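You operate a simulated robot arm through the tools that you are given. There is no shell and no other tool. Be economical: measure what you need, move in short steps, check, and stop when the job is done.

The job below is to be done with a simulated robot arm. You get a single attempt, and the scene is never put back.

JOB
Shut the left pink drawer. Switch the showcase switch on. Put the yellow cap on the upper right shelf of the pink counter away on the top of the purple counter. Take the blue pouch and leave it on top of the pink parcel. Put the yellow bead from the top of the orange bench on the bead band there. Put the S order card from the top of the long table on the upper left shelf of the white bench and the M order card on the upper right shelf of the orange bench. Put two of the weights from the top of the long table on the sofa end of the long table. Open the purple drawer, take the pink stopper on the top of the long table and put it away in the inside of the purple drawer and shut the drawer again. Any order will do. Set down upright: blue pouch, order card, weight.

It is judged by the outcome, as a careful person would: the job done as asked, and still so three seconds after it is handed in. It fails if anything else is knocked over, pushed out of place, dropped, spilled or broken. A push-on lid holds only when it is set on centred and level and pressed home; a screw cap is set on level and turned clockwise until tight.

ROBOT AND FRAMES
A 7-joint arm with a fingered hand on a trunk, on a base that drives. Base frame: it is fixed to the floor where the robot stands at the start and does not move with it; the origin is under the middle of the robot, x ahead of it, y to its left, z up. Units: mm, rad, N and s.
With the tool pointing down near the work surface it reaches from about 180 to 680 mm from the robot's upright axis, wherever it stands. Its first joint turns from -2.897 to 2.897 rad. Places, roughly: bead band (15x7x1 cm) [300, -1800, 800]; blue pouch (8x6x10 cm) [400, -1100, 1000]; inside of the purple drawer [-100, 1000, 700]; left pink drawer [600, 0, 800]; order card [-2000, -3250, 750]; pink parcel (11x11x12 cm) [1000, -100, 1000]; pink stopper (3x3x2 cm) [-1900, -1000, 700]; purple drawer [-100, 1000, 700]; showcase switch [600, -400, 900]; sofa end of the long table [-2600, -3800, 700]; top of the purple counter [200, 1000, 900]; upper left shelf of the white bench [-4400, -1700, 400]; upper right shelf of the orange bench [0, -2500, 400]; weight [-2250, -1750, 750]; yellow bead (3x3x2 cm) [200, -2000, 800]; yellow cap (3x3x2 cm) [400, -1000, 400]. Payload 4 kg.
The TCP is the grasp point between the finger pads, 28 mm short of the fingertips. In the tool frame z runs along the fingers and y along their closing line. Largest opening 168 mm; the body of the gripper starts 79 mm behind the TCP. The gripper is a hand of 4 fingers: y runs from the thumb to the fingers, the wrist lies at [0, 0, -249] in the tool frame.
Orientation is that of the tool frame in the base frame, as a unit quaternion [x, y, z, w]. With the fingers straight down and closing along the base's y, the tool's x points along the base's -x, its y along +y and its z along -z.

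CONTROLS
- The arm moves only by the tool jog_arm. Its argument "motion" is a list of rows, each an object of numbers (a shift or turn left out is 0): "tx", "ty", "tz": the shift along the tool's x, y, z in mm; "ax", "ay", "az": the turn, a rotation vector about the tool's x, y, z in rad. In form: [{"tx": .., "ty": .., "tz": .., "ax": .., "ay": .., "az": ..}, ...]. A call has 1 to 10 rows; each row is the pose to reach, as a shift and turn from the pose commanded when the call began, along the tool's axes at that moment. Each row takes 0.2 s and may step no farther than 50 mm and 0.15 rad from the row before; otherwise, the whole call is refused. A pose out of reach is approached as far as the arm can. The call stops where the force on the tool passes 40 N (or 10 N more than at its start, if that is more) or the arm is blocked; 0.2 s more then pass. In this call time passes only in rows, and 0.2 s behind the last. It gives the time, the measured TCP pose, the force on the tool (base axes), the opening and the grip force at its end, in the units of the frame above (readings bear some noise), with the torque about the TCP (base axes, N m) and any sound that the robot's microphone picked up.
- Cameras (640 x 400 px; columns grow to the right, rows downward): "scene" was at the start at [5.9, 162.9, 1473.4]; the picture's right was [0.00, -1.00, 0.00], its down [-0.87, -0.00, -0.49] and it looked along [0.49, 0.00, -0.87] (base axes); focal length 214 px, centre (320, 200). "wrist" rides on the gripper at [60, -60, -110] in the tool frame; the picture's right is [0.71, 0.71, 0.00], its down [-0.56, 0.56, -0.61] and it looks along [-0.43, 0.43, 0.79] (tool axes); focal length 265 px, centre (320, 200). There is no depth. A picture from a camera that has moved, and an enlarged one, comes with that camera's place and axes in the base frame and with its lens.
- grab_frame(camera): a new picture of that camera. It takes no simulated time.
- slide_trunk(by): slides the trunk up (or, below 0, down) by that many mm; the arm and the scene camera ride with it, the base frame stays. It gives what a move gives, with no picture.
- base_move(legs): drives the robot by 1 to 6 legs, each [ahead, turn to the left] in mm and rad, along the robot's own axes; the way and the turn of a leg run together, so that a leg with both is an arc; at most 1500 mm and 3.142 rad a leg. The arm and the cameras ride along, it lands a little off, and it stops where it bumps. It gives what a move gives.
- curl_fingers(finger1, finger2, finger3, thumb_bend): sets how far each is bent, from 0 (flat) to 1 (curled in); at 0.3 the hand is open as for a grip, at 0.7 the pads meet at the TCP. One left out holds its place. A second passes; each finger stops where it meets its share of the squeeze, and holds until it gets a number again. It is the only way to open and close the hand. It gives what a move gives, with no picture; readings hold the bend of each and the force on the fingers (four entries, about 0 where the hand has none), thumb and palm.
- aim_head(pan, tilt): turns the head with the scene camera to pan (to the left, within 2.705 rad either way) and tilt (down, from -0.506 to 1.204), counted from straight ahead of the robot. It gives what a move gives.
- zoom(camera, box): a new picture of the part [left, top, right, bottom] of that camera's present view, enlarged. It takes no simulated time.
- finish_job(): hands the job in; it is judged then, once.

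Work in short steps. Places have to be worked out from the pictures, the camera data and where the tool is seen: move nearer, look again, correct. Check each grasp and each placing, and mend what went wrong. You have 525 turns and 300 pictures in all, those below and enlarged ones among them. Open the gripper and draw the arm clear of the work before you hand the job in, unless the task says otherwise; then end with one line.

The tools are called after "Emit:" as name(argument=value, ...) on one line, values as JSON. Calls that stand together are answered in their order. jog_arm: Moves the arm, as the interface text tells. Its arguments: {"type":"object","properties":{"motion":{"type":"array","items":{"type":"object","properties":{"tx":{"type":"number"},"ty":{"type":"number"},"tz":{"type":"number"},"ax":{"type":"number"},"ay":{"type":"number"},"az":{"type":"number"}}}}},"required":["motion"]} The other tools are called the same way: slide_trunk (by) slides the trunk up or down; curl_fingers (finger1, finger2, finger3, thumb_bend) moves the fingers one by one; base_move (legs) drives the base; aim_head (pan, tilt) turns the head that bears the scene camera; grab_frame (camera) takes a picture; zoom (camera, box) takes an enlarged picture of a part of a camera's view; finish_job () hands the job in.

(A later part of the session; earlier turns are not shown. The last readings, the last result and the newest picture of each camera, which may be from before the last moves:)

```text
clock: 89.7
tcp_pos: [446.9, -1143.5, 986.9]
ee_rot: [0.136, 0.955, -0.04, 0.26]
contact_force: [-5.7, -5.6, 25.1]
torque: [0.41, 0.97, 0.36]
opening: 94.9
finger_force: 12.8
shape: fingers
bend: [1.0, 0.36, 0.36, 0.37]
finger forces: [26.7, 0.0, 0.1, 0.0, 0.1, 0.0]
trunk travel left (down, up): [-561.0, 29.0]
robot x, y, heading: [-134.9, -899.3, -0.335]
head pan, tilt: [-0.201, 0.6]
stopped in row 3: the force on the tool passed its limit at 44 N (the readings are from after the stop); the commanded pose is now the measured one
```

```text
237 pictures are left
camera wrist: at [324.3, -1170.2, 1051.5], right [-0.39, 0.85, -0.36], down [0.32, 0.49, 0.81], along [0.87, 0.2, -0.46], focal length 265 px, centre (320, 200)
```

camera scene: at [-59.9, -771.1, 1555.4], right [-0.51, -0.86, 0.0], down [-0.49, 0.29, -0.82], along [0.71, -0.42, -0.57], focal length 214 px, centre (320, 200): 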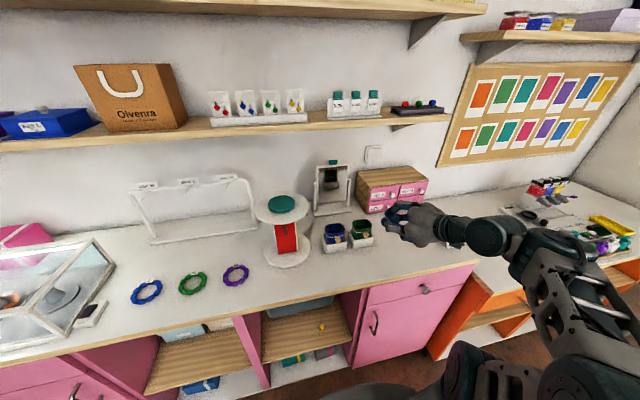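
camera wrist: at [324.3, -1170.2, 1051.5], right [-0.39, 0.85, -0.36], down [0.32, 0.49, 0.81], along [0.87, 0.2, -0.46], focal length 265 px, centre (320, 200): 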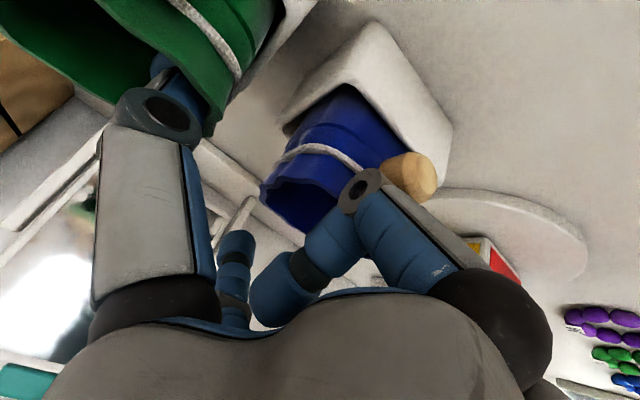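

Curled finger1 met the pouch rim; I back up and straighten it instead, which still clears the counter with a slightly higher grasp.

Emit:
jog_arm(motion=[{"tx": -12, "tz": -20}, {"tx": -22, "tz": -40, "ty": 4}])

Emit:
curl_fingers(finger1=0.0)

Emit:
zoom(camera="scene", box=[280, 170, 440, 270])

Emit:
grab_frame(camera="wrist")

```text
clock: 90.3
tcp_pos: [447.0, -1135.6, 1028.2]
ee_rot: [0.134, 0.957, -0.038, 0.255]
contact_force: [-0.5, 0.2, -0.1]
torque: [0.0, 0.01, -0.01]
opening: 89.9
finger_force: 0.0
shape: fingers
bend: [1.0, 0.36, 0.36, 0.37]
finger forces: [0.0, 0.1, 0.1, 0.0, 0.1, 0.0]
trunk travel left (down, up): [-561.0, 29.0]
robot x, y, heading: [-131.5, -899.4, -0.325]
head pan, tilt: [-0.201, 0.6]
```

```text
clock: 91.3
tcp_pos: [447.4, -1138.3, 1028.4]
ee_rot: [0.133, 0.956, -0.038, 0.257]
contact_force: [6.1, -1.9, 11.5]
torque: [0.09, 0.23, -0.04]
opening: 72.1
finger_force: 6.5
shape: fingers
bend: [0.57, 0.36, 0.36, 0.37]
finger forces: [12.4, 0.0, 0.1, 0.0, 0.0, 0.0]
trunk travel left (down, up): [-561.0, 29.0]
robot x, y, heading: [-132.3, -898.4, -0.329]
head pan, tilt: [-0.201, 0.6]
```

```text
4.00 times, centred on (360, 220) of scene
camera zoom: at [-60.0, -770.9, 1555.5], right [-0.51, -0.86, 0.0], down [-0.49, 0.29, -0.83], along [0.71, -0.42, -0.56], focal length 858 px, centre (160, 120)
```

zoom: 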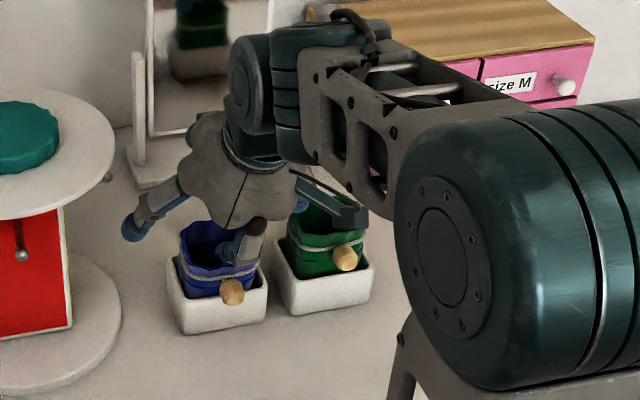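

```text
235 pictures are left
camera wrist: at [327.2, -1165.4, 1094.9], right [-0.39, 0.85, -0.36], down [0.32, 0.49, 0.81], along [0.86, 0.2, -0.47], focal length 265 px, centre (320, 200)
```

wrist: 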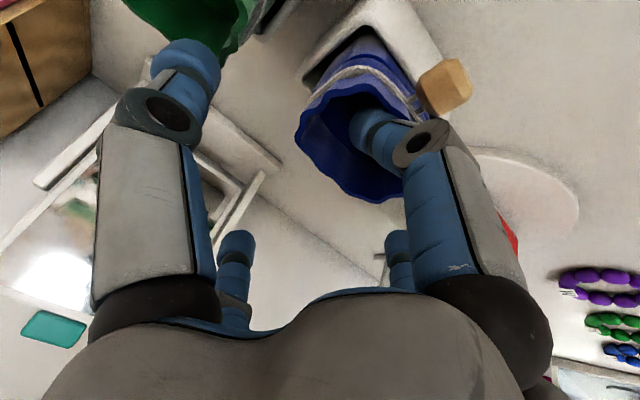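

Finger1 dipped into the pouch. I curl it back, raise higher, then straighten it.

Emit:
curl_fingers(finger1=0.9)

Emit:
jog_arm(motion=[{"tx": -18, "tz": -35}, {"tx": -37, "tz": -70}])

Emit:
curl_fingers(finger1=0.0)

Emit:
grab_frame(camera="wrist")

```text
clock: 92.3
tcp_pos: [446.4, -1137.1, 1028.3]
ee_rot: [0.133, 0.957, -0.038, 0.256]
contact_force: [0.5, -0.7, 0.3]
torque: [-0.01, 0.01, -0.03]
opening: 76.8
finger_force: 0.1
shape: fingers
bend: [0.9, 0.36, 0.36, 0.37]
finger forces: [0.1, 0.1, 0.1, 0.0, 0.1, 0.0]
trunk travel left (down, up): [-561.0, 29.0]
robot x, y, heading: [-136.6, -900.6, -0.332]
head pan, tilt: [-0.201, 0.6]
```

```text
clock: 92.9
tcp_pos: [441.1, -1132.6, 1109.1]
ee_rot: [0.134, 0.957, -0.038, 0.256]
contact_force: [-0.3, 0.1, 0.3]
torque: [0.01, -0.01, -0.01]
opening: 76.7
finger_force: 0.2
shape: fingers
bend: [0.9, 0.36, 0.36, 0.37]
finger forces: [0.1, 0.1, 0.0, 0.0, 0.1, 0.1]
trunk travel left (down, up): [-561.0, 29.0]
robot x, y, heading: [-131.4, -896.5, -0.334]
head pan, tilt: [-0.201, 0.6]
```

```text
clock: 93.9
tcp_pos: [441.6, -1134.8, 1106.6]
ee_rot: [0.134, 0.957, -0.038, 0.255]
contact_force: [0.1, 0.2, -0.2]
torque: [-0.02, -0.03, -0.03]
opening: 136.1
finger_force: 0.1
shape: fingers
bend: [0.0, 0.36, 0.36, 0.37]
finger forces: [0.0, 0.1, 0.1, 0.0, 0.1, 0.0]
trunk travel left (down, up): [-561.0, 29.0]
robot x, y, heading: [-133.9, -897.4, -0.33]
head pan, tilt: [-0.201, 0.6]
```

```text
234 pictures are left
camera wrist: at [322.4, -1161.4, 1172.9], right [-0.39, 0.85, -0.36], down [0.32, 0.49, 0.81], along [0.86, 0.2, -0.47], focal length 265 px, centre (320, 200)
```

wrist: 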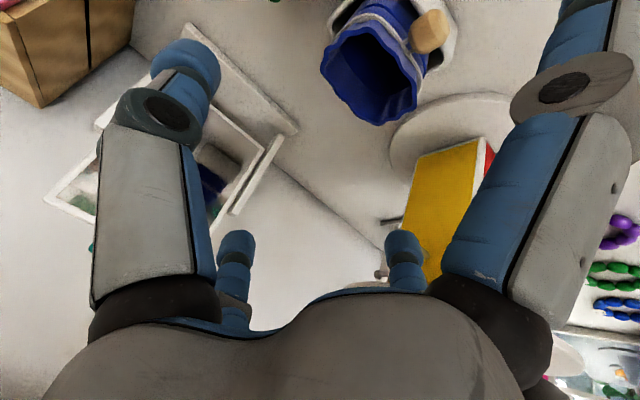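

Pouch still in place; descend with finger1 straight in front of it.

Emit:
jog_arm(motion=[{"tx": 20, "tz": 35}, {"tx": 40, "tz": 70}, {"tx": 52, "tz": 90}])

Emit:
zoom(camera="scene", box=[280, 170, 440, 270])

Emit:
grab_frame(camera="wrist")

```text
clock: 94.7
tcp_pos: [442.8, -1135.1, 999.6]
ee_rot: [0.134, 0.957, -0.038, 0.253]
contact_force: [1.5, -0.8, -0.1]
torque: [0.01, 0.01, -0.02]
opening: 136.3
finger_force: 0.3
shape: fingers
bend: [0.0, 0.36, 0.36, 0.37]
finger forces: [0.0, 0.0, 0.1, 0.0, 0.1, 0.0]
trunk travel left (down, up): [-561.0, 29.0]
robot x, y, heading: [-129.9, -899.1, -0.329]
head pan, tilt: [-0.201, 0.6]
```

```text
4.00 times, centred on (360, 220) of scene
camera zoom: at [-57.9, -772.3, 1555.2], right [-0.51, -0.86, 0.0], down [-0.49, 0.29, -0.82], along [0.71, -0.42, -0.57], focal length 858 px, centre (160, 120)
```

zoom: 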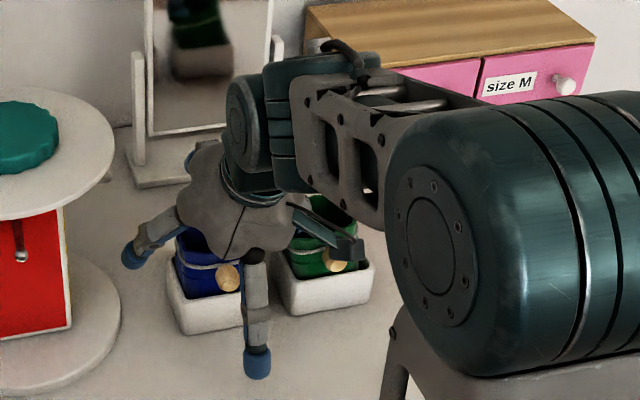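

```text
232 pictures are left
camera wrist: at [323.5, -1162.8, 1065.2], right [-0.4, 0.85, -0.35], down [0.33, 0.49, 0.81], along [0.86, 0.2, -0.47], focal length 265 px, centre (320, 200)
```

wrist: 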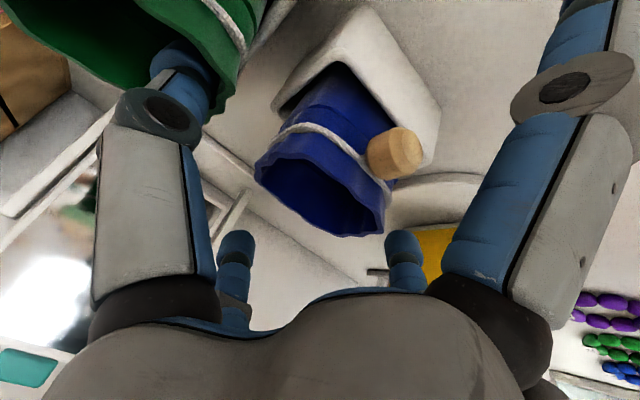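

Clear so far. Descend the last ~20 mm.

Emit:
jog_arm(motion=[{"tx": 5, "tz": 9}, {"tx": 10, "tz": 18}])

Emit:
grab_frame(camera="wrist")

```text
clock: 95.3
tcp_pos: [442.2, -1136.4, 983.0]
ee_rot: [0.134, 0.957, -0.038, 0.256]
contact_force: [-0.2, -1.4, 0.9]
torque: [-0.12, 0.06, -0.03]
opening: 136.8
finger_force: 0.9
shape: fingers
bend: [0.0, 0.36, 0.36, 0.36]
finger forces: [0.1, 0.1, 0.1, 0.1, 1.4, 0.1]
trunk travel left (down, up): [-561.0, 29.0]
robot x, y, heading: [-130.0, -899.8, -0.331]
head pan, tilt: [-0.201, 0.6]
```

```text
231 pictures are left
camera wrist: at [323.0, -1163.4, 1047.3], right [-0.39, 0.85, -0.36], down [0.32, 0.49, 0.81], along [0.86, 0.2, -0.47], focal length 265 px, centre (320, 200)
```

wrist: 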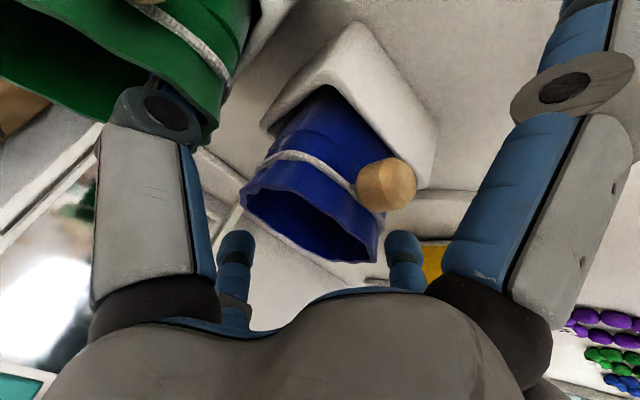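

The thumb is in the gap beside the green pouch. Close thumb and finger2 on the blue pouch.

Emit:
curl_fingers(finger2=0.6, thumb_bend=0.6)

Emit:
grab_frame(camera="wrist")

```text
clock: 96.3
tcp_pos: [440.8, -1138.5, 981.7]
ee_rot: [0.137, 0.956, -0.041, 0.256]
contact_force: [-5.5, -21.3, 6.2]
torque: [-0.73, 0.11, -0.28]
opening: 133.7
finger_force: 16.0
shape: fingers
bend: [0.0, 0.52, 0.36, 0.39]
finger forces: [0.0, 5.0, 0.1, 0.0, 26.9, 0.1]
trunk travel left (down, up): [-561.0, 29.0]
robot x, y, heading: [-131.7, -896.6, -0.337]
head pan, tilt: [-0.201, 0.6]
```

```text
230 pictures are left
camera wrist: at [321.5, -1166.2, 1047.9], right [-0.39, 0.85, -0.36], down [0.33, 0.49, 0.81], along [0.86, 0.2, -0.47], focal length 265 px, centre (320, 200)
```

wrist: 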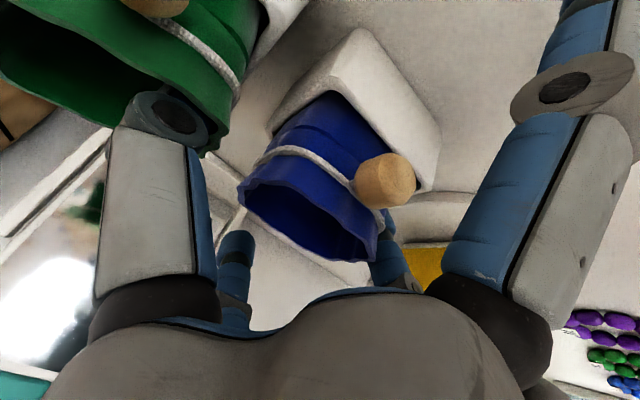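

The thumb is inside the green pouch's rim, so I release, raise and realign further left with a narrower thumb.

Emit:
curl_fingers(finger2=0.34, thumb_bend=0.36)

Emit:
jog_arm(motion=[{"tx": -20, "tz": -35}, {"tx": -30, "tz": -53}])

Emit:
grab_frame(camera="wrist")

Emit:
zoom(camera="scene", box=[280, 170, 440, 270])

```text
clock: 97.3
tcp_pos: [442.3, -1134.7, 982.5]
ee_rot: [0.134, 0.957, -0.039, 0.255]
contact_force: [-0.7, -0.7, 0.1]
torque: [0.0, 0.02, 0.0]
opening: 137.4
finger_force: 0.4
shape: fingers
bend: [0.0, 0.34, 0.36, 0.36]
finger forces: [0.0, 0.0, 0.1, 0.1, 0.4, 0.1]
trunk travel left (down, up): [-561.0, 29.0]
robot x, y, heading: [-132.8, -899.1, -0.328]
head pan, tilt: [-0.201, 0.6]
```

```text
clock: 97.9
tcp_pos: [440.5, -1134.0, 1043.7]
ee_rot: [0.133, 0.957, -0.038, 0.255]
contact_force: [0.0, 0.3, -0.2]
torque: [0.0, 0.03, -0.01]
opening: 137.1
finger_force: 0.1
shape: fingers
bend: [0.0, 0.34, 0.36, 0.36]
finger forces: [0.1, 0.1, 0.0, 0.0, 0.0, 0.0]
trunk travel left (down, up): [-561.0, 29.0]
robot x, y, heading: [-133.4, -898.8, -0.336]
head pan, tilt: [-0.201, 0.6]
```

```text
229 pictures are left
camera wrist: at [320.4, -1163.0, 1109.1], right [-0.4, 0.85, -0.36], down [0.32, 0.49, 0.81], along [0.86, 0.2, -0.47], focal length 265 px, centre (320, 200)
```

wrist: 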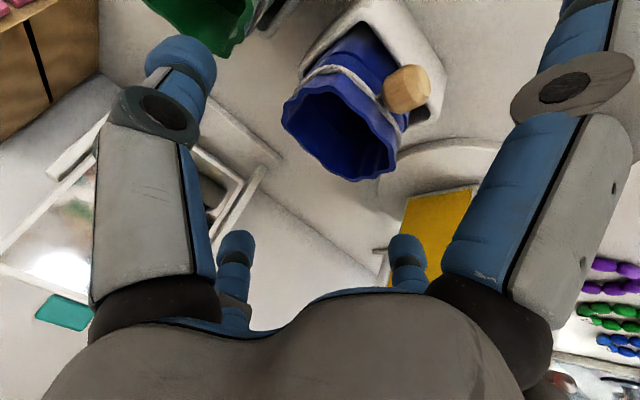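

```text
4.00 times, centred on (360, 220) of scene
camera zoom: at [-60.2, -771.1, 1555.4], right [-0.51, -0.86, 0.0], down [-0.49, 0.29, -0.83], along [0.71, -0.42, -0.56], focal length 858 px, centre (160, 120)
```

zoom: 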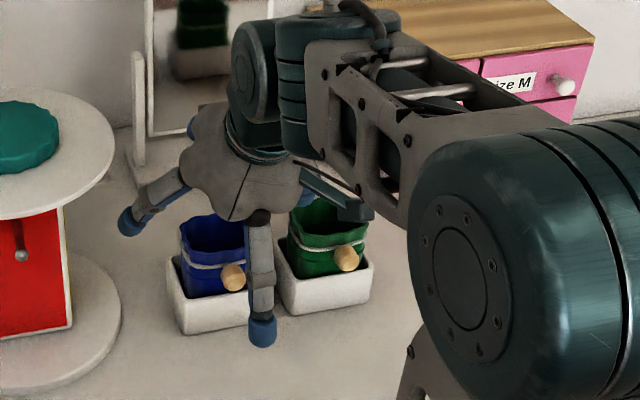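

The finger radius follows (0.7−bend)·210 mm, so the thumb was simply too open. I set thumb 0.46 and finger2 0.44 and descend again.

Emit:
curl_fingers(finger2=0.44, thumb_bend=0.46)

Emit:
jog_arm(motion=[{"tx": 10, "tz": 18}, {"tx": 20, "tz": 35}, {"tx": 32, "tz": 56}])

Emit:
grab_frame(camera="wrist")

```text
clock: 98.9
tcp_pos: [440.5, -1135.0, 1043.2]
ee_rot: [0.134, 0.957, -0.038, 0.255]
contact_force: [0.2, -0.5, -0.4]
torque: [-0.01, 0.0, -0.01]
opening: 127.8
finger_force: 0.1
shape: fingers
bend: [0.0, 0.44, 0.36, 0.46]
finger forces: [0.0, 0.0, 0.0, 0.1, 0.1, 0.1]
trunk travel left (down, up): [-561.0, 29.0]
robot x, y, heading: [-132.4, -903.0, -0.334]
head pan, tilt: [-0.201, 0.6]
```

```text
clock: 99.7
tcp_pos: [443.2, -1136.2, 978.4]
ee_rot: [0.133, 0.957, -0.038, 0.256]
contact_force: [0.4, 0.5, 0.6]
torque: [0.0, 0.0, 0.02]
opening: 127.4
finger_force: 0.1
shape: fingers
bend: [0.0, 0.44, 0.36, 0.46]
finger forces: [0.0, 0.0, 0.0, 0.1, 0.3, 0.1]
trunk travel left (down, up): [-561.0, 29.0]
robot x, y, heading: [-133.6, -901.3, -0.33]
head pan, tilt: [-0.201, 0.6]
```

```text
227 pictures are left
camera wrist: at [323.8, -1163.9, 1044.6], right [-0.4, 0.85, -0.36], down [0.32, 0.49, 0.81], along [0.86, 0.2, -0.47], focal length 265 px, centre (320, 200)
```

wrist: 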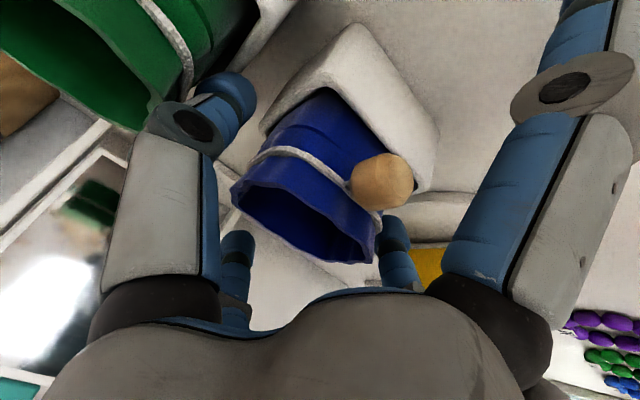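

Now the thumb clearly sits in the gap between pouches. Close thumb and finger2.

Emit:
curl_fingers(finger2=0.62, thumb_bend=0.62)

Emit:
grab_frame(camera="wrist")

```text
clock: 100.7
tcp_pos: [444.0, -1138.1, 980.7]
ee_rot: [0.134, 0.956, -0.039, 0.256]
contact_force: [0.1, -2.2, 5.4]
torque: [0.04, -0.09, -0.01]
opening: 120.0
finger_force: 9.5
shape: fingers
bend: [0.0, 0.52, 0.36, 0.56]
finger forces: [0.1, 8.9, 0.0, 0.0, 10.7, 0.1]
trunk travel left (down, up): [-561.0, 29.0]
robot x, y, heading: [-135.0, -900.4, -0.331]
head pan, tilt: [-0.201, 0.6]
```

```text
226 pictures are left
camera wrist: at [323.4, -1164.6, 1045.1], right [-0.39, 0.85, -0.36], down [0.32, 0.49, 0.81], along [0.86, 0.2, -0.47], focal length 265 px, centre (320, 200)
```

wrist: 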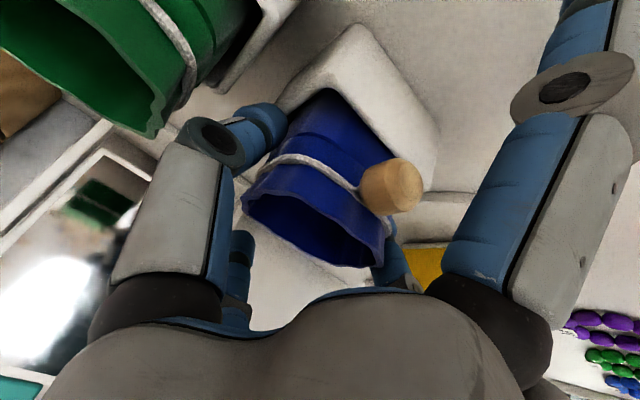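

Gripped at ~10 N each side. Lift slowly out of the holder.

Emit:
jog_arm(motion=[{"tx": -8, "tz": -13}, {"tx": -15, "tz": -26}, {"tx": -28, "tz": -49}, {"tx": -40, "tz": -70}, {"tx": -53, "tz": -92}])

Emit:
grab_frame(camera="wrist")

Emit:
zoom(camera="scene", box=[280, 150, 440, 250])

```text
clock: 101.9
tcp_pos: [443.3, -1135.0, 1085.2]
ee_rot: [0.134, 0.957, -0.039, 0.255]
contact_force: [0.5, 0.0, -1.1]
torque: [0.0, -0.01, 0.01]
opening: 119.6
finger_force: 8.8
shape: fingers
bend: [0.0, 0.51, 0.36, 0.57]
finger forces: [0.0, 8.5, 0.0, 0.1, 8.6, 0.0]
trunk travel left (down, up): [-561.0, 29.0]
robot x, y, heading: [-129.4, -901.5, -0.331]
head pan, tilt: [-0.201, 0.6]
```

```text
225 pictures are left
camera wrist: at [323.9, -1163.2, 1150.9], right [-0.4, 0.85, -0.36], down [0.32, 0.49, 0.81], along [0.86, 0.2, -0.47], focal length 265 px, centre (320, 200)
```

wrist: 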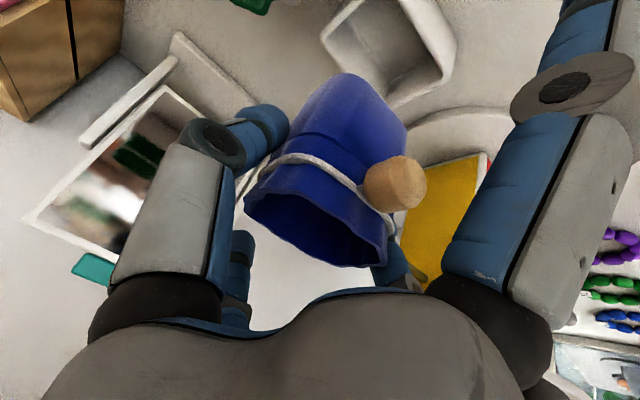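

```text
4.00 times, centred on (360, 200) of scene
camera zoom: at [-59.9, -771.2, 1555.4], right [-0.51, -0.86, 0.0], down [-0.49, 0.29, -0.83], along [0.71, -0.42, -0.56], focal length 858 px, centre (160, 200)
```

zoom: 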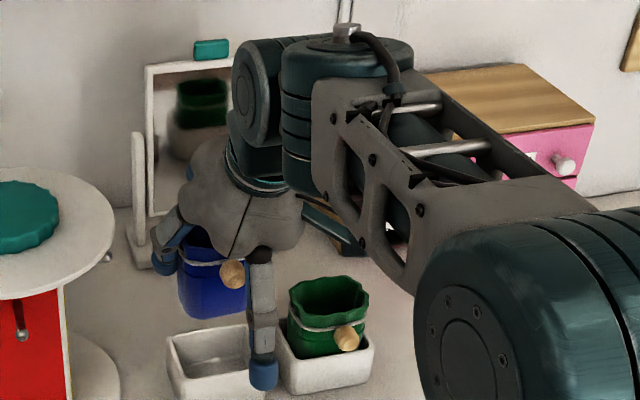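

Pouch is out cleanly and upright; green stays. Raise and draw it back toward the robot.

Emit:
slide_trunk(by=25)

Emit:
jog_arm(motion=[{"tx": -12, "tz": -22}, {"tx": -25, "tz": -43}, {"tx": 15, "tz": -65}, {"tx": 50, "tz": -85}, {"tx": 85, "tz": -105}, {"tx": 120, "tz": -125}, {"tx": 148, "tz": -143}])

Emit:
grab_frame(camera="wrist")

```text
clock: 102.6
tcp_pos: [443.9, -1135.1, 1109.9]
ee_rot: [0.134, 0.957, -0.038, 0.255]
contact_force: [-0.2, 0.4, 0.0]
torque: [-0.01, -0.01, 0.0]
opening: 119.5
finger_force: 8.7
shape: fingers
bend: [0.0, 0.51, 0.36, 0.57]
finger forces: [0.0, 8.5, 0.1, 0.0, 8.5, 0.0]
trunk travel left (down, up): [-586.0, 4.0]
robot x, y, heading: [-132.3, -900.3, -0.331]
head pan, tilt: [-0.201, 0.6]
```

```text
clock: 104.2
tcp_pos: [249.9, -1079.7, 1162.2]
ee_rot: [0.135, 0.957, -0.039, 0.255]
contact_force: [0.1, -0.1, -1.1]
torque: [0.02, -0.02, -0.01]
opening: 119.9
finger_force: 8.2
shape: fingers
bend: [0.0, 0.51, 0.36, 0.57]
finger forces: [0.1, 8.5, 0.1, 0.1, 8.4, 0.0]
trunk travel left (down, up): [-586.0, 4.0]
robot x, y, heading: [-130.6, -896.7, -0.337]
head pan, tilt: [-0.201, 0.6]
```

```text
223 pictures are left
camera wrist: at [129.1, -1107.9, 1227.2], right [-0.39, 0.85, -0.36], down [0.32, 0.49, 0.81], along [0.86, 0.2, -0.47], focal length 265 px, centre (320, 200)
```

wrist: 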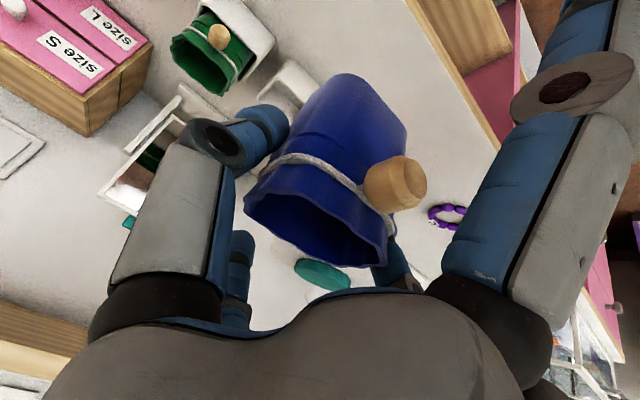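

Holding well. Drive back left along the counter to stand in front of the drawer facing the parcel.

Emit:
base_move(legs=[[0, 1.634], [1020, 0], [0, -1.575]])

Emit:
aim_head(pan=0.0, tilt=0.6)

Emit:
grab_frame(camera="scene")

```text
clock: 117.5
tcp_pos: [469.9, -39.0, 1161.1]
ee_rot: [0.088, 0.962, -0.025, 0.257]
contact_force: [-0.6, 0.0, -0.7]
torque: [0.0, 0.0, -0.02]
opening: 120.0
finger_force: 8.4
shape: fingers
bend: [0.0, 0.51, 0.36, 0.57]
finger forces: [0.0, 8.4, 0.0, 0.1, 8.3, 0.0]
trunk travel left (down, up): [-586.0, 4.0]
robot x, y, heading: [73.9, 102.9, -0.234]
head pan, tilt: [-0.201, 0.6]
```

```text
clock: 118.2
tcp_pos: [469.2, -38.4, 1162.2]
ee_rot: [0.089, 0.962, -0.027, 0.257]
contact_force: [0.8, 0.2, -0.5]
torque: [-0.01, -0.03, 0.02]
opening: 119.9
finger_force: 8.4
shape: fingers
bend: [0.0, 0.51, 0.36, 0.57]
finger forces: [0.1, 8.4, 0.1, 0.1, 8.4, 0.0]
trunk travel left (down, up): [-586.0, 4.0]
robot x, y, heading: [73.7, 102.4, -0.232]
head pan, tilt: [0.0, 0.6]
```

```text
222 pictures are left
camera scene: at [138.2, 255.5, 1580.4], right [-0.24, -0.97, 0.0], down [-0.55, 0.13, -0.83], along [0.8, -0.2, -0.56], focal length 214 px, centre (320, 200)
```

scene: 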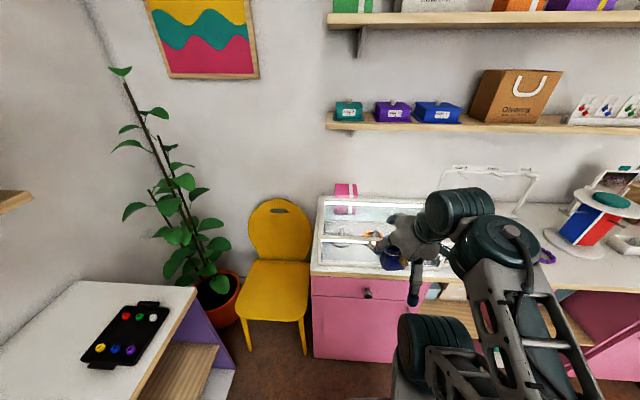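

Emit:
zoom(camera="scene", box=[300, 160, 460, 260])

```text
4.00 times, centred on (380, 210) of scene
camera zoom: at [138.2, 255.5, 1580.4], right [-0.24, -0.97, 0.0], down [-0.55, 0.13, -0.83], along [0.8, -0.2, -0.56], focal length 858 px, centre (80, 160)
```

zoom: 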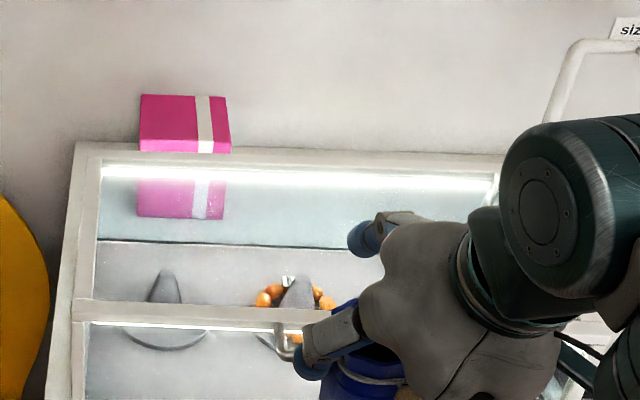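

Parcel top centre measures about (995,-93,1025). I bring finger1 in to 0.3, raise 40 mm, and drive 190 mm ahead over the showcase.

Emit:
curl_fingers(finger1=0.3)

Emit:
jog_arm(motion=[{"tx": -10, "tz": -17}, {"tx": -20, "tz": -35}])

Emit:
base_move(legs=[[190, 0]])

Emit:
grab_frame(camera="scene")

Emit:
grab_frame(camera="wrist")

```text
clock: 119.2
tcp_pos: [468.4, -39.9, 1162.0]
ee_rot: [0.088, 0.962, -0.026, 0.257]
contact_force: [0.2, -0.5, -1.1]
torque: [0.01, -0.02, -0.01]
opening: 86.2
finger_force: 8.4
shape: fingers
bend: [0.3, 0.51, 0.36, 0.57]
finger forces: [0.1, 8.4, 0.0, 0.0, 8.4, 0.1]
trunk travel left (down, up): [-586.0, 4.0]
robot x, y, heading: [72.8, 102.1, -0.241]
head pan, tilt: [0.0, 0.6]
```

```text
clock: 119.8
tcp_pos: [470.2, -40.1, 1203.8]
ee_rot: [0.089, 0.962, -0.026, 0.257]
contact_force: [-0.2, 0.0, -0.3]
torque: [-0.02, 0.02, 0.01]
opening: 86.6
finger_force: 9.3
shape: fingers
bend: [0.3, 0.51, 0.36, 0.57]
finger forces: [0.0, 8.5, 0.0, 0.0, 8.4, 0.0]
trunk travel left (down, up): [-586.0, 4.0]
robot x, y, heading: [72.4, 102.3, -0.235]
head pan, tilt: [0.0, 0.6]
```

```text
clock: 121.4
tcp_pos: [653.1, -85.1, 1202.3]
ee_rot: [0.09, 0.962, -0.027, 0.257]
contact_force: [-0.2, -0.2, -1.0]
torque: [-0.02, 0.04, -0.02]
opening: 86.0
finger_force: 8.6
shape: fingers
bend: [0.3, 0.51, 0.36, 0.57]
finger forces: [0.0, 8.4, 0.0, 0.0, 8.5, 0.1]
trunk travel left (down, up): [-586.0, 4.0]
robot x, y, heading: [256.2, 55.2, -0.235]
head pan, tilt: [0.0, 0.6]
```

```text
220 pictures are left
camera scene: at [322.8, 210.4, 1580.4], right [-0.24, -0.97, 0.0], down [-0.55, 0.13, -0.82], along [0.8, -0.2, -0.57], focal length 214 px, centre (320, 200)
```

scene: 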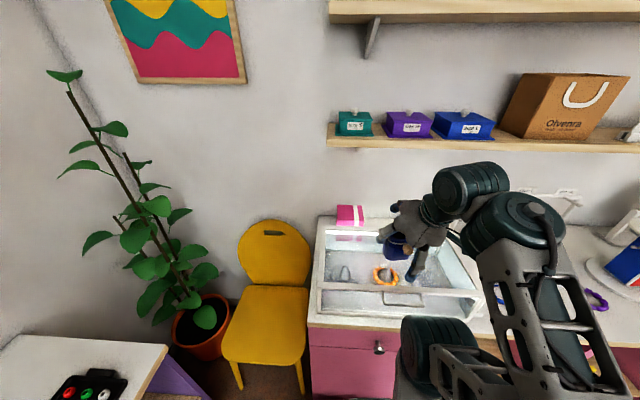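

```text
219 pictures are left
camera wrist: at [536.5, -124.3, 1268.8], right [-0.47, 0.81, -0.36], down [0.28, 0.52, 0.81], along [0.84, 0.28, -0.47], focal length 265 px, centre (320, 200)
```

wrist: 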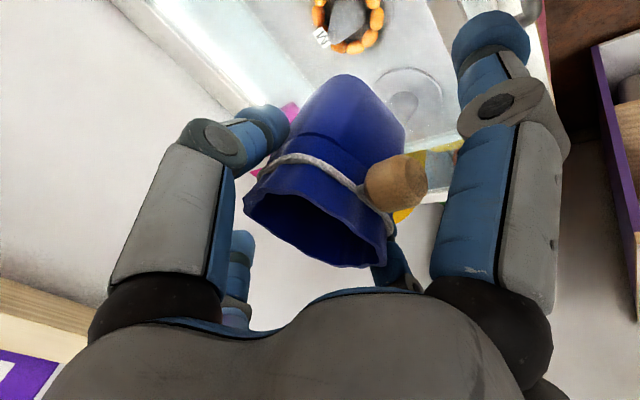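

The shelf above the parcel (underside ≈1350, front edge over the parcel) forbids a steep hand, so I tilt the hand 0.3 rad further; the pouch will lean 17° and settle flat as it's set down.

Emit:
jog_arm(motion=[{"ay": -0.1}, {"ay": -0.2}, {"ay": -0.3}])

Emit:
grab_frame(camera="wrist")

Emit:
zoom(camera="scene", box=[300, 150, 540, 300])

```text
clock: 122.2
tcp_pos: [652.5, -84.4, 1203.8]
ee_rot: [0.086, 0.912, -0.041, 0.398]
contact_force: [0.1, -0.5, -0.6]
torque: [-0.04, 0.01, 0.0]
opening: 86.1
finger_force: 8.5
shape: fingers
bend: [0.3, 0.51, 0.36, 0.57]
finger forces: [0.0, 8.4, 0.0, 0.0, 8.5, 0.0]
trunk travel left (down, up): [-586.0, 4.0]
robot x, y, heading: [255.8, 58.3, -0.242]
head pan, tilt: [0.0, 0.6]
```

```text
218 pictures are left
camera wrist: at [521.6, -120.7, 1234.8], right [-0.34, 0.78, -0.52], down [0.03, 0.57, 0.82], along [0.94, 0.26, -0.22], focal length 265 px, centre (320, 200)
```

wrist: 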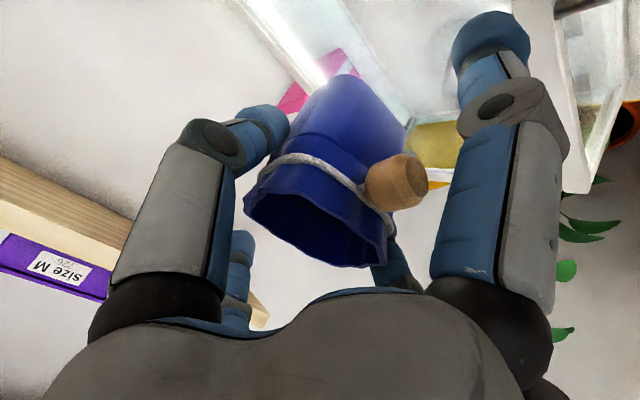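

```text
2.67 times, centred on (420, 225) of scene
camera zoom: at [321.7, 210.7, 1580.4], right [-0.24, -0.97, 0.0], down [-0.55, 0.13, -0.83], along [0.8, -0.2, -0.56], focal length 572 px, centre (53, 133)
```

zoom: 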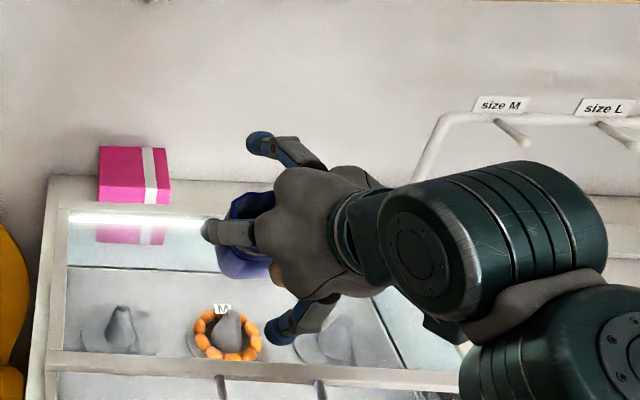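

Parcel confirmed at (991,-91). Move forward at constant height until above the parcel.

Emit:
jog_arm(motion=[{"tx": -31, "ty": 8, "tz": 34}, {"tx": -63, "ty": 16, "tz": 68}, {"tx": -95, "ty": 24, "tz": 102}, {"tx": -126, "ty": 32, "tz": 136}, {"tx": -158, "ty": 40, "tz": 170}, {"tx": -189, "ty": 48, "tz": 204}, {"tx": -221, "ty": 56, "tz": 238}])

Emit:
grab_frame(camera="wrist")

Emit:
grab_frame(camera="scene")

```text
clock: 123.8
tcp_pos: [982.4, -91.2, 1203.0]
ee_rot: [0.085, 0.913, -0.04, 0.397]
contact_force: [0.3, 0.3, -0.2]
torque: [-0.02, -0.03, 0.03]
opening: 86.2
finger_force: 8.4
shape: fingers
bend: [0.3, 0.51, 0.36, 0.57]
finger forces: [0.0, 8.4, 0.2, 0.0, 8.4, 0.1]
trunk travel left (down, up): [-586.0, 4.0]
robot x, y, heading: [255.6, 59.1, -0.244]
head pan, tilt: [0.0, 0.6]
```

```text
216 pictures are left
camera wrist: at [851.4, -127.6, 1234.7], right [-0.34, 0.78, -0.52], down [0.04, 0.57, 0.82], along [0.94, 0.26, -0.22], focal length 265 px, centre (320, 200)
```

wrist: 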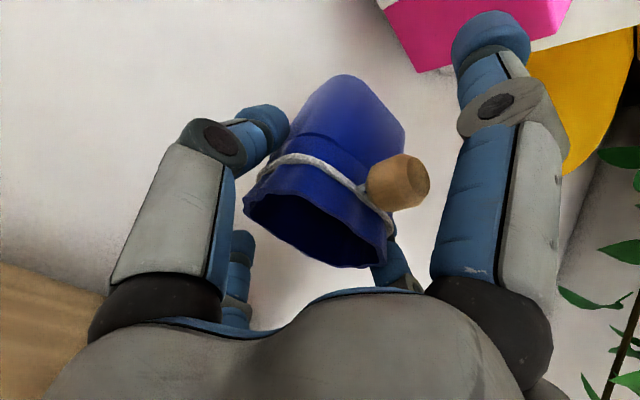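

```text
215 pictures are left
camera scene: at [323.0, 210.8, 1580.3], right [-0.24, -0.97, 0.0], down [-0.55, 0.13, -0.82], along [0.8, -0.2, -0.57], focal length 214 px, centre (320, 200)
```

scene: 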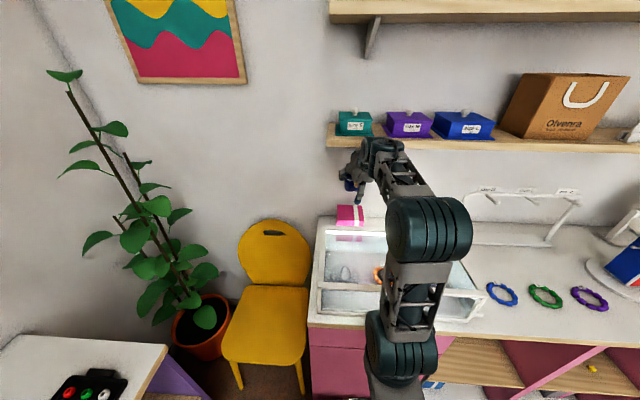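

Emit:
zoom(camera="scene", box=[310, 130, 430, 250])

```text
3.33 times, centred on (370, 190) of scene
camera zoom: at [323.0, 210.8, 1580.3], right [-0.24, -0.97, 0.0], down [-0.55, 0.13, -0.82], along [0.8, -0.2, -0.57], focal length 715 px, centre (153, 233)
```

zoom: 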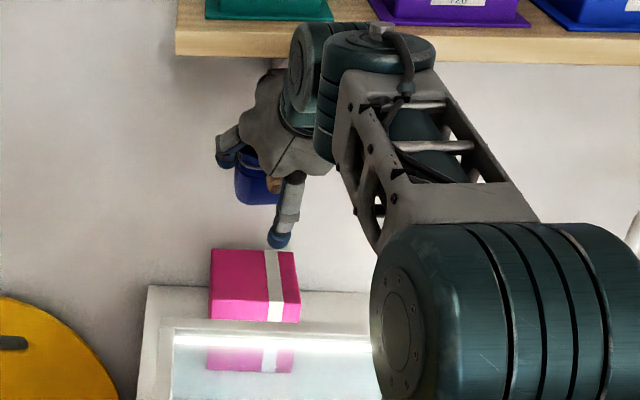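

Aligned above the parcel. Lower 70 mm first.

Emit:
jog_arm(motion=[{"tx": 17, "tz": 16}, {"tx": 34, "tz": 32}, {"tx": 51, "tz": 47.5}])

Emit:
zoom(camera="scene", box=[310, 130, 430, 250])

```text
clock: 124.6
tcp_pos: [982.0, -90.3, 1135.4]
ee_rot: [0.085, 0.913, -0.039, 0.398]
contact_force: [0.7, -0.6, -1.0]
torque: [0.01, -0.03, 0.01]
opening: 85.9
finger_force: 8.8
shape: fingers
bend: [0.3, 0.51, 0.36, 0.57]
finger forces: [0.1, 8.4, 0.0, 0.0, 8.3, 0.1]
trunk travel left (down, up): [-586.0, 4.0]
robot x, y, heading: [256.4, 59.4, -0.24]
head pan, tilt: [0.0, 0.6]
```

```text
3.33 times, centred on (370, 190) of scene
camera zoom: at [322.0, 210.7, 1580.4], right [-0.24, -0.97, 0.0], down [-0.55, 0.13, -0.83], along [0.8, -0.2, -0.56], focal length 715 px, centre (153, 233)
```

zoom: 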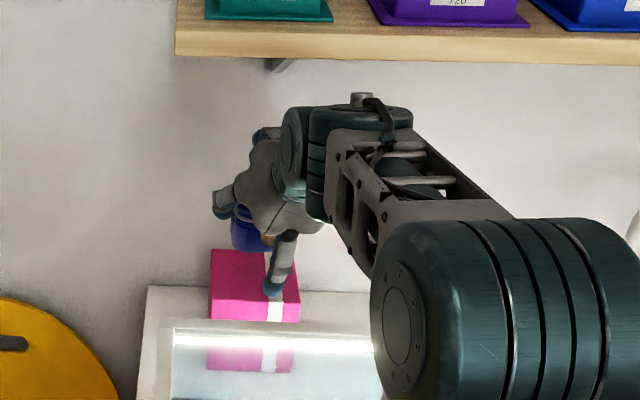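

Finger1 would touch the parcel before the pouch does. I ease the tilt back by 0.14 rad and bring finger1 in slightly.

Emit:
jog_arm(motion=[{"ay": 0.07}, {"ay": 0.14}])

Emit:
curl_fingers(finger1=0.34)

Emit:
jog_arm(motion=[{"tx": 6, "tz": 8}, {"tx": 13, "tz": 15.5}])

Emit:
zoom(camera="scene", box=[320, 150, 400, 230])

Emit:
grab_frame(camera="wrist")

```text
clock: 125.2
tcp_pos: [981.7, -90.0, 1132.3]
ee_rot: [0.088, 0.939, -0.033, 0.332]
contact_force: [0.7, 0.1, -0.4]
torque: [0.0, 0.01, -0.02]
opening: 85.6
finger_force: 8.0
shape: fingers
bend: [0.3, 0.51, 0.36, 0.57]
finger forces: [0.0, 8.3, 0.0, 0.0, 8.3, 0.1]
trunk travel left (down, up): [-586.0, 4.0]
robot x, y, heading: [255.3, 58.6, -0.244]
head pan, tilt: [0.0, 0.6]
```

```text
clock: 126.2
tcp_pos: [980.0, -91.5, 1133.6]
ee_rot: [0.088, 0.938, -0.034, 0.333]
contact_force: [0.3, -1.0, -0.9]
torque: [0.05, -0.01, 0.02]
opening: 78.3
finger_force: 8.3
shape: fingers
bend: [0.34, 0.51, 0.36, 0.57]
finger forces: [0.0, 8.4, 0.0, 0.1, 8.3, 0.1]
trunk travel left (down, up): [-586.0, 4.0]
robot x, y, heading: [254.1, 60.5, -0.245]
head pan, tilt: [0.0, 0.6]
```

```text
clock: 126.8
tcp_pos: [982.1, -92.4, 1113.1]
ee_rot: [0.087, 0.938, -0.034, 0.333]
contact_force: [-0.4, 1.0, -1.0]
torque: [0.02, 0.04, 0.01]
opening: 78.4
finger_force: 8.1
shape: fingers
bend: [0.34, 0.51, 0.36, 0.57]
finger forces: [0.0, 8.4, 0.0, 0.1, 8.3, 0.1]
trunk travel left (down, up): [-586.0, 4.0]
robot x, y, heading: [256.4, 58.7, -0.239]
head pan, tilt: [0.0, 0.6]
```

```text
5.00 times, centred on (360, 190) of scene
camera zoom: at [322.1, 210.7, 1580.4], right [-0.24, -0.97, 0.0], down [-0.55, 0.13, -0.82], along [0.8, -0.2, -0.57], focal length 1072 px, centre (120, 250)
```

zoom: 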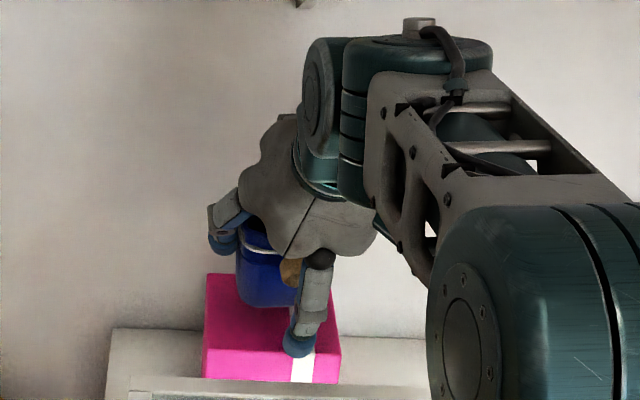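

```text
211 pictures are left
camera wrist: at [855.9, -128.8, 1160.8], right [-0.41, 0.79, -0.45], down [0.15, 0.54, 0.83], along [0.9, 0.27, -0.34], focal length 265 px, centre (320, 200)
```

wrist: 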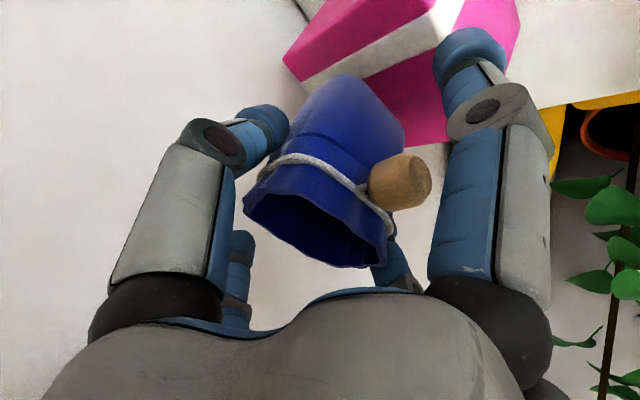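

Looks well centred. Lower in small steps until contact.

Emit:
jog_arm(motion=[{"tx": 3.2, "tz": 3.9}, {"tx": 6.3, "tz": 7.8}])

Emit:
jog_arm(motion=[{"tx": 1.9, "tz": 2.3}, {"tx": 3.8, "tz": 4.6}])

Emit:
zoom(camera="scene", box=[320, 150, 400, 230])

```text
clock: 127.4
tcp_pos: [980.7, -91.7, 1103.8]
ee_rot: [0.087, 0.938, -0.034, 0.334]
contact_force: [0.3, -0.4, -0.2]
torque: [0.01, 0.0, -0.02]
opening: 78.4
finger_force: 8.3
shape: fingers
bend: [0.34, 0.51, 0.36, 0.57]
finger forces: [0.0, 8.3, 0.0, 0.1, 8.3, 0.0]
trunk travel left (down, up): [-586.0, 4.0]
robot x, y, heading: [254.0, 60.6, -0.239]
head pan, tilt: [0.0, 0.6]
```

```text
clock: 128.0
tcp_pos: [981.7, -90.6, 1099.1]
ee_rot: [0.088, 0.938, -0.035, 0.333]
contact_force: [0.4, -0.3, -0.2]
torque: [0.03, -0.01, -0.01]
opening: 78.4
finger_force: 8.7
shape: fingers
bend: [0.34, 0.51, 0.36, 0.57]
finger forces: [0.1, 8.4, 0.0, 0.1, 8.3, 0.1]
trunk travel left (down, up): [-586.0, 4.0]
robot x, y, heading: [255.9, 58.4, -0.242]
head pan, tilt: [0.0, 0.6]
```

```text
5.00 times, centred on (360, 190) of scene
camera zoom: at [322.0, 210.7, 1580.4], right [-0.24, -0.97, 0.0], down [-0.55, 0.13, -0.82], along [0.8, -0.2, -0.57], focal length 1072 px, centre (120, 250)
```

zoom: 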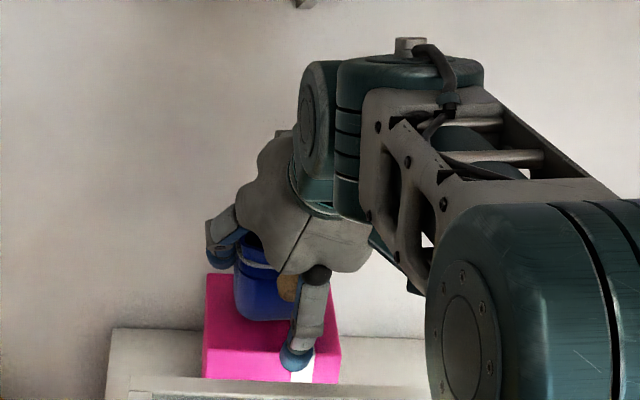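

Still free. Continue.

Emit:
jog_arm(motion=[{"tx": 1.9, "tz": 2.3}, {"tx": 3.8, "tz": 4.6}])

Emit:
jog_arm(motion=[{"tx": 1.9, "tz": 2.3}, {"tx": 3.8, "tz": 4.6}])

Emit:
grab_frame(camera="wrist")

```text
clock: 128.6
tcp_pos: [982.3, -92.6, 1093.9]
ee_rot: [0.087, 0.937, -0.033, 0.336]
contact_force: [3.4, -1.7, 8.3]
torque: [0.03, -0.23, -0.08]
opening: 78.3
finger_force: 8.1
shape: fingers
bend: [0.34, 0.52, 0.36, 0.57]
finger forces: [0.0, 8.0, 0.0, 0.0, 8.8, 0.0]
trunk travel left (down, up): [-586.0, 4.0]
robot x, y, heading: [256.6, 61.1, -0.244]
head pan, tilt: [0.0, 0.6]
```

```text
clock: 129.2
tcp_pos: [982.1, -89.8, 1087.2]
ee_rot: [0.088, 0.938, -0.033, 0.334]
contact_force: [-3.3, -0.3, 10.3]
torque: [0.02, -0.14, 0.01]
opening: 78.3
finger_force: 8.9
shape: fingers
bend: [0.34, 0.51, 0.36, 0.57]
finger forces: [0.1, 8.6, 0.0, 0.0, 9.6, 0.0]
trunk travel left (down, up): [-586.0, 4.0]
robot x, y, heading: [255.5, 62.4, -0.237]
head pan, tilt: [0.0, 0.6]
```

```text
209 pictures are left
camera wrist: at [856.6, -128.3, 1134.4], right [-0.41, 0.79, -0.45], down [0.15, 0.54, 0.83], along [0.9, 0.27, -0.34], focal length 265 px, centre (320, 200)
```

wrist: 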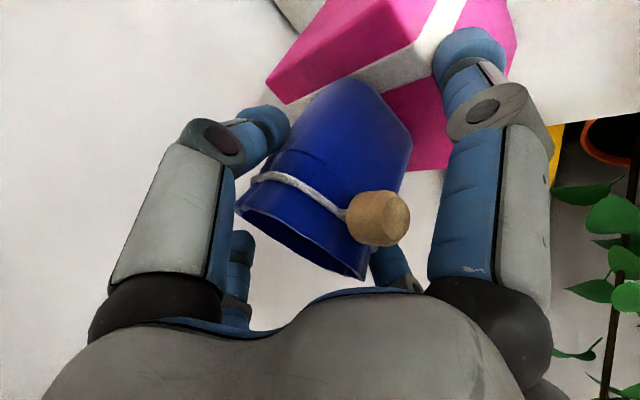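

The pouch touched down and pivoted toward upright. Check from the head, then release.

Emit:
zoom(camera="scene", box=[320, 150, 400, 230])

Emit:
curl_fingers(finger2=0.48, thumb_bend=0.52)

Emit:
zoom(camera="scene", box=[320, 150, 400, 230])

Emit:
grab_frame(camera="wrist")

```text
5.00 times, centred on (360, 190) of scene
camera zoom: at [320.2, 210.9, 1580.5], right [-0.24, -0.97, 0.0], down [-0.55, 0.13, -0.83], along [0.8, -0.2, -0.56], focal length 1072 px, centre (120, 250)
```

zoom: 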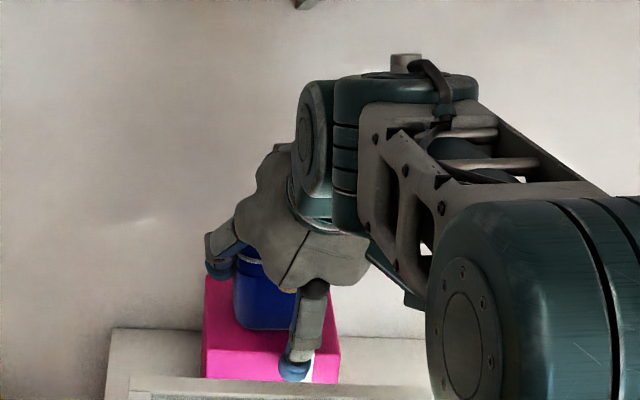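

```text
clock: 130.2
tcp_pos: [982.4, -90.6, 1085.8]
ee_rot: [0.087, 0.938, -0.034, 0.333]
contact_force: [-0.1, 0.4, -0.1]
torque: [0.02, 0.04, 0.0]
opening: 82.9
finger_force: 0.5
shape: fingers
bend: [0.34, 0.48, 0.36, 0.52]
finger forces: [0.5, 0.1, 0.0, 0.0, 0.1, 0.0]
trunk travel left (down, up): [-586.0, 4.0]
robot x, y, heading: [255.1, 58.7, -0.242]
head pan, tilt: [0.0, 0.6]
```

```text
5.00 times, centred on (360, 190) of scene
camera zoom: at [321.9, 210.8, 1580.4], right [-0.24, -0.97, 0.0], down [-0.55, 0.13, -0.83], along [0.8, -0.2, -0.56], focal length 1072 px, centre (120, 250)
```

zoom: 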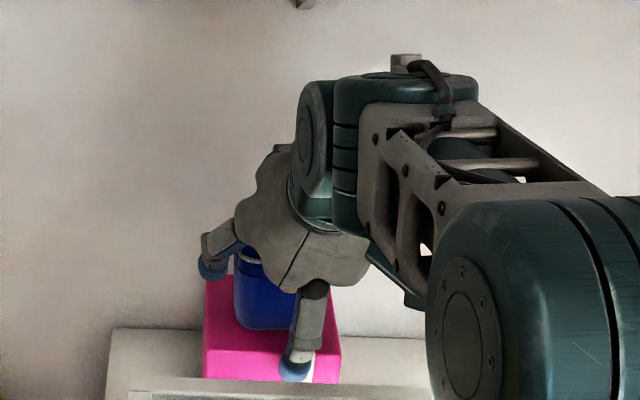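

```text
206 pictures are left
camera wrist: at [857.6, -128.3, 1133.4], right [-0.41, 0.79, -0.45], down [0.15, 0.54, 0.83], along [0.9, 0.27, -0.34], focal length 265 px, centre (320, 200)
```

wrist: 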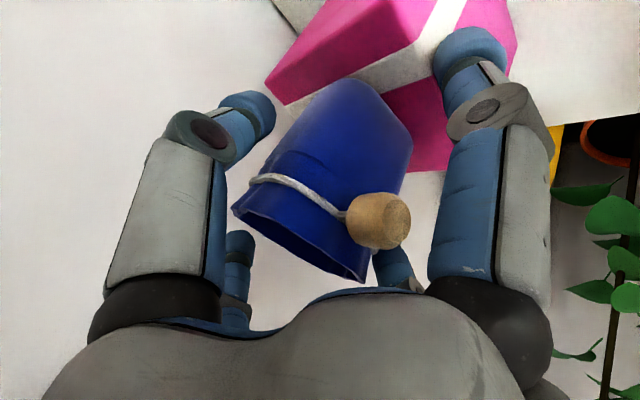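

Pouch stands free and upright on the parcel. Open wider, rise 45 mm, then retreat backwards.

Emit:
curl_fingers(finger1=0.26, finger2=0.43, thumb_bend=0.45)

Emit:
jog_arm(motion=[{"tx": -9.5, "tz": -11.6}, {"tx": -19, "tz": -23}, {"tx": -28.4, "tz": -35}, {"tx": -35, "tz": -43}])

Emit:
grab_frame(camera="wrist")

```text
clock: 131.2
tcp_pos: [983.5, -92.1, 1085.7]
ee_rot: [0.087, 0.938, -0.034, 0.332]
contact_force: [-0.1, -0.1, -0.1]
torque: [-0.04, 0.02, 0.04]
opening: 101.6
finger_force: 0.1
shape: fingers
bend: [0.26, 0.43, 0.36, 0.45]
finger forces: [0.0, 0.1, 0.1, 0.1, 0.1, 0.0]
trunk travel left (down, up): [-586.0, 4.0]
robot x, y, heading: [255.3, 60.1, -0.239]
head pan, tilt: [0.0, 0.6]
```

```text
clock: 132.2
tcp_pos: [982.2, -89.0, 1142.7]
ee_rot: [0.087, 0.938, -0.033, 0.333]
contact_force: [0.0, -0.4, 0.0]
torque: [-0.03, 0.04, 0.03]
opening: 101.6
finger_force: 0.2
shape: fingers
bend: [0.26, 0.43, 0.36, 0.45]
finger forces: [0.0, 0.1, 0.0, 0.1, 0.0, 0.1]
trunk travel left (down, up): [-586.0, 4.0]
robot x, y, heading: [255.1, 62.2, -0.238]
head pan, tilt: [0.0, 0.6]
```

```text
205 pictures are left
camera wrist: at [856.2, -126.9, 1190.4], right [-0.41, 0.79, -0.45], down [0.15, 0.54, 0.83], along [0.9, 0.27, -0.34], focal length 265 px, centre (320, 200)
```

wrist: 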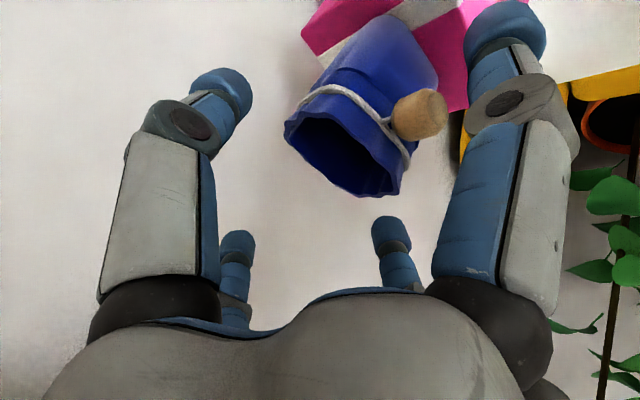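

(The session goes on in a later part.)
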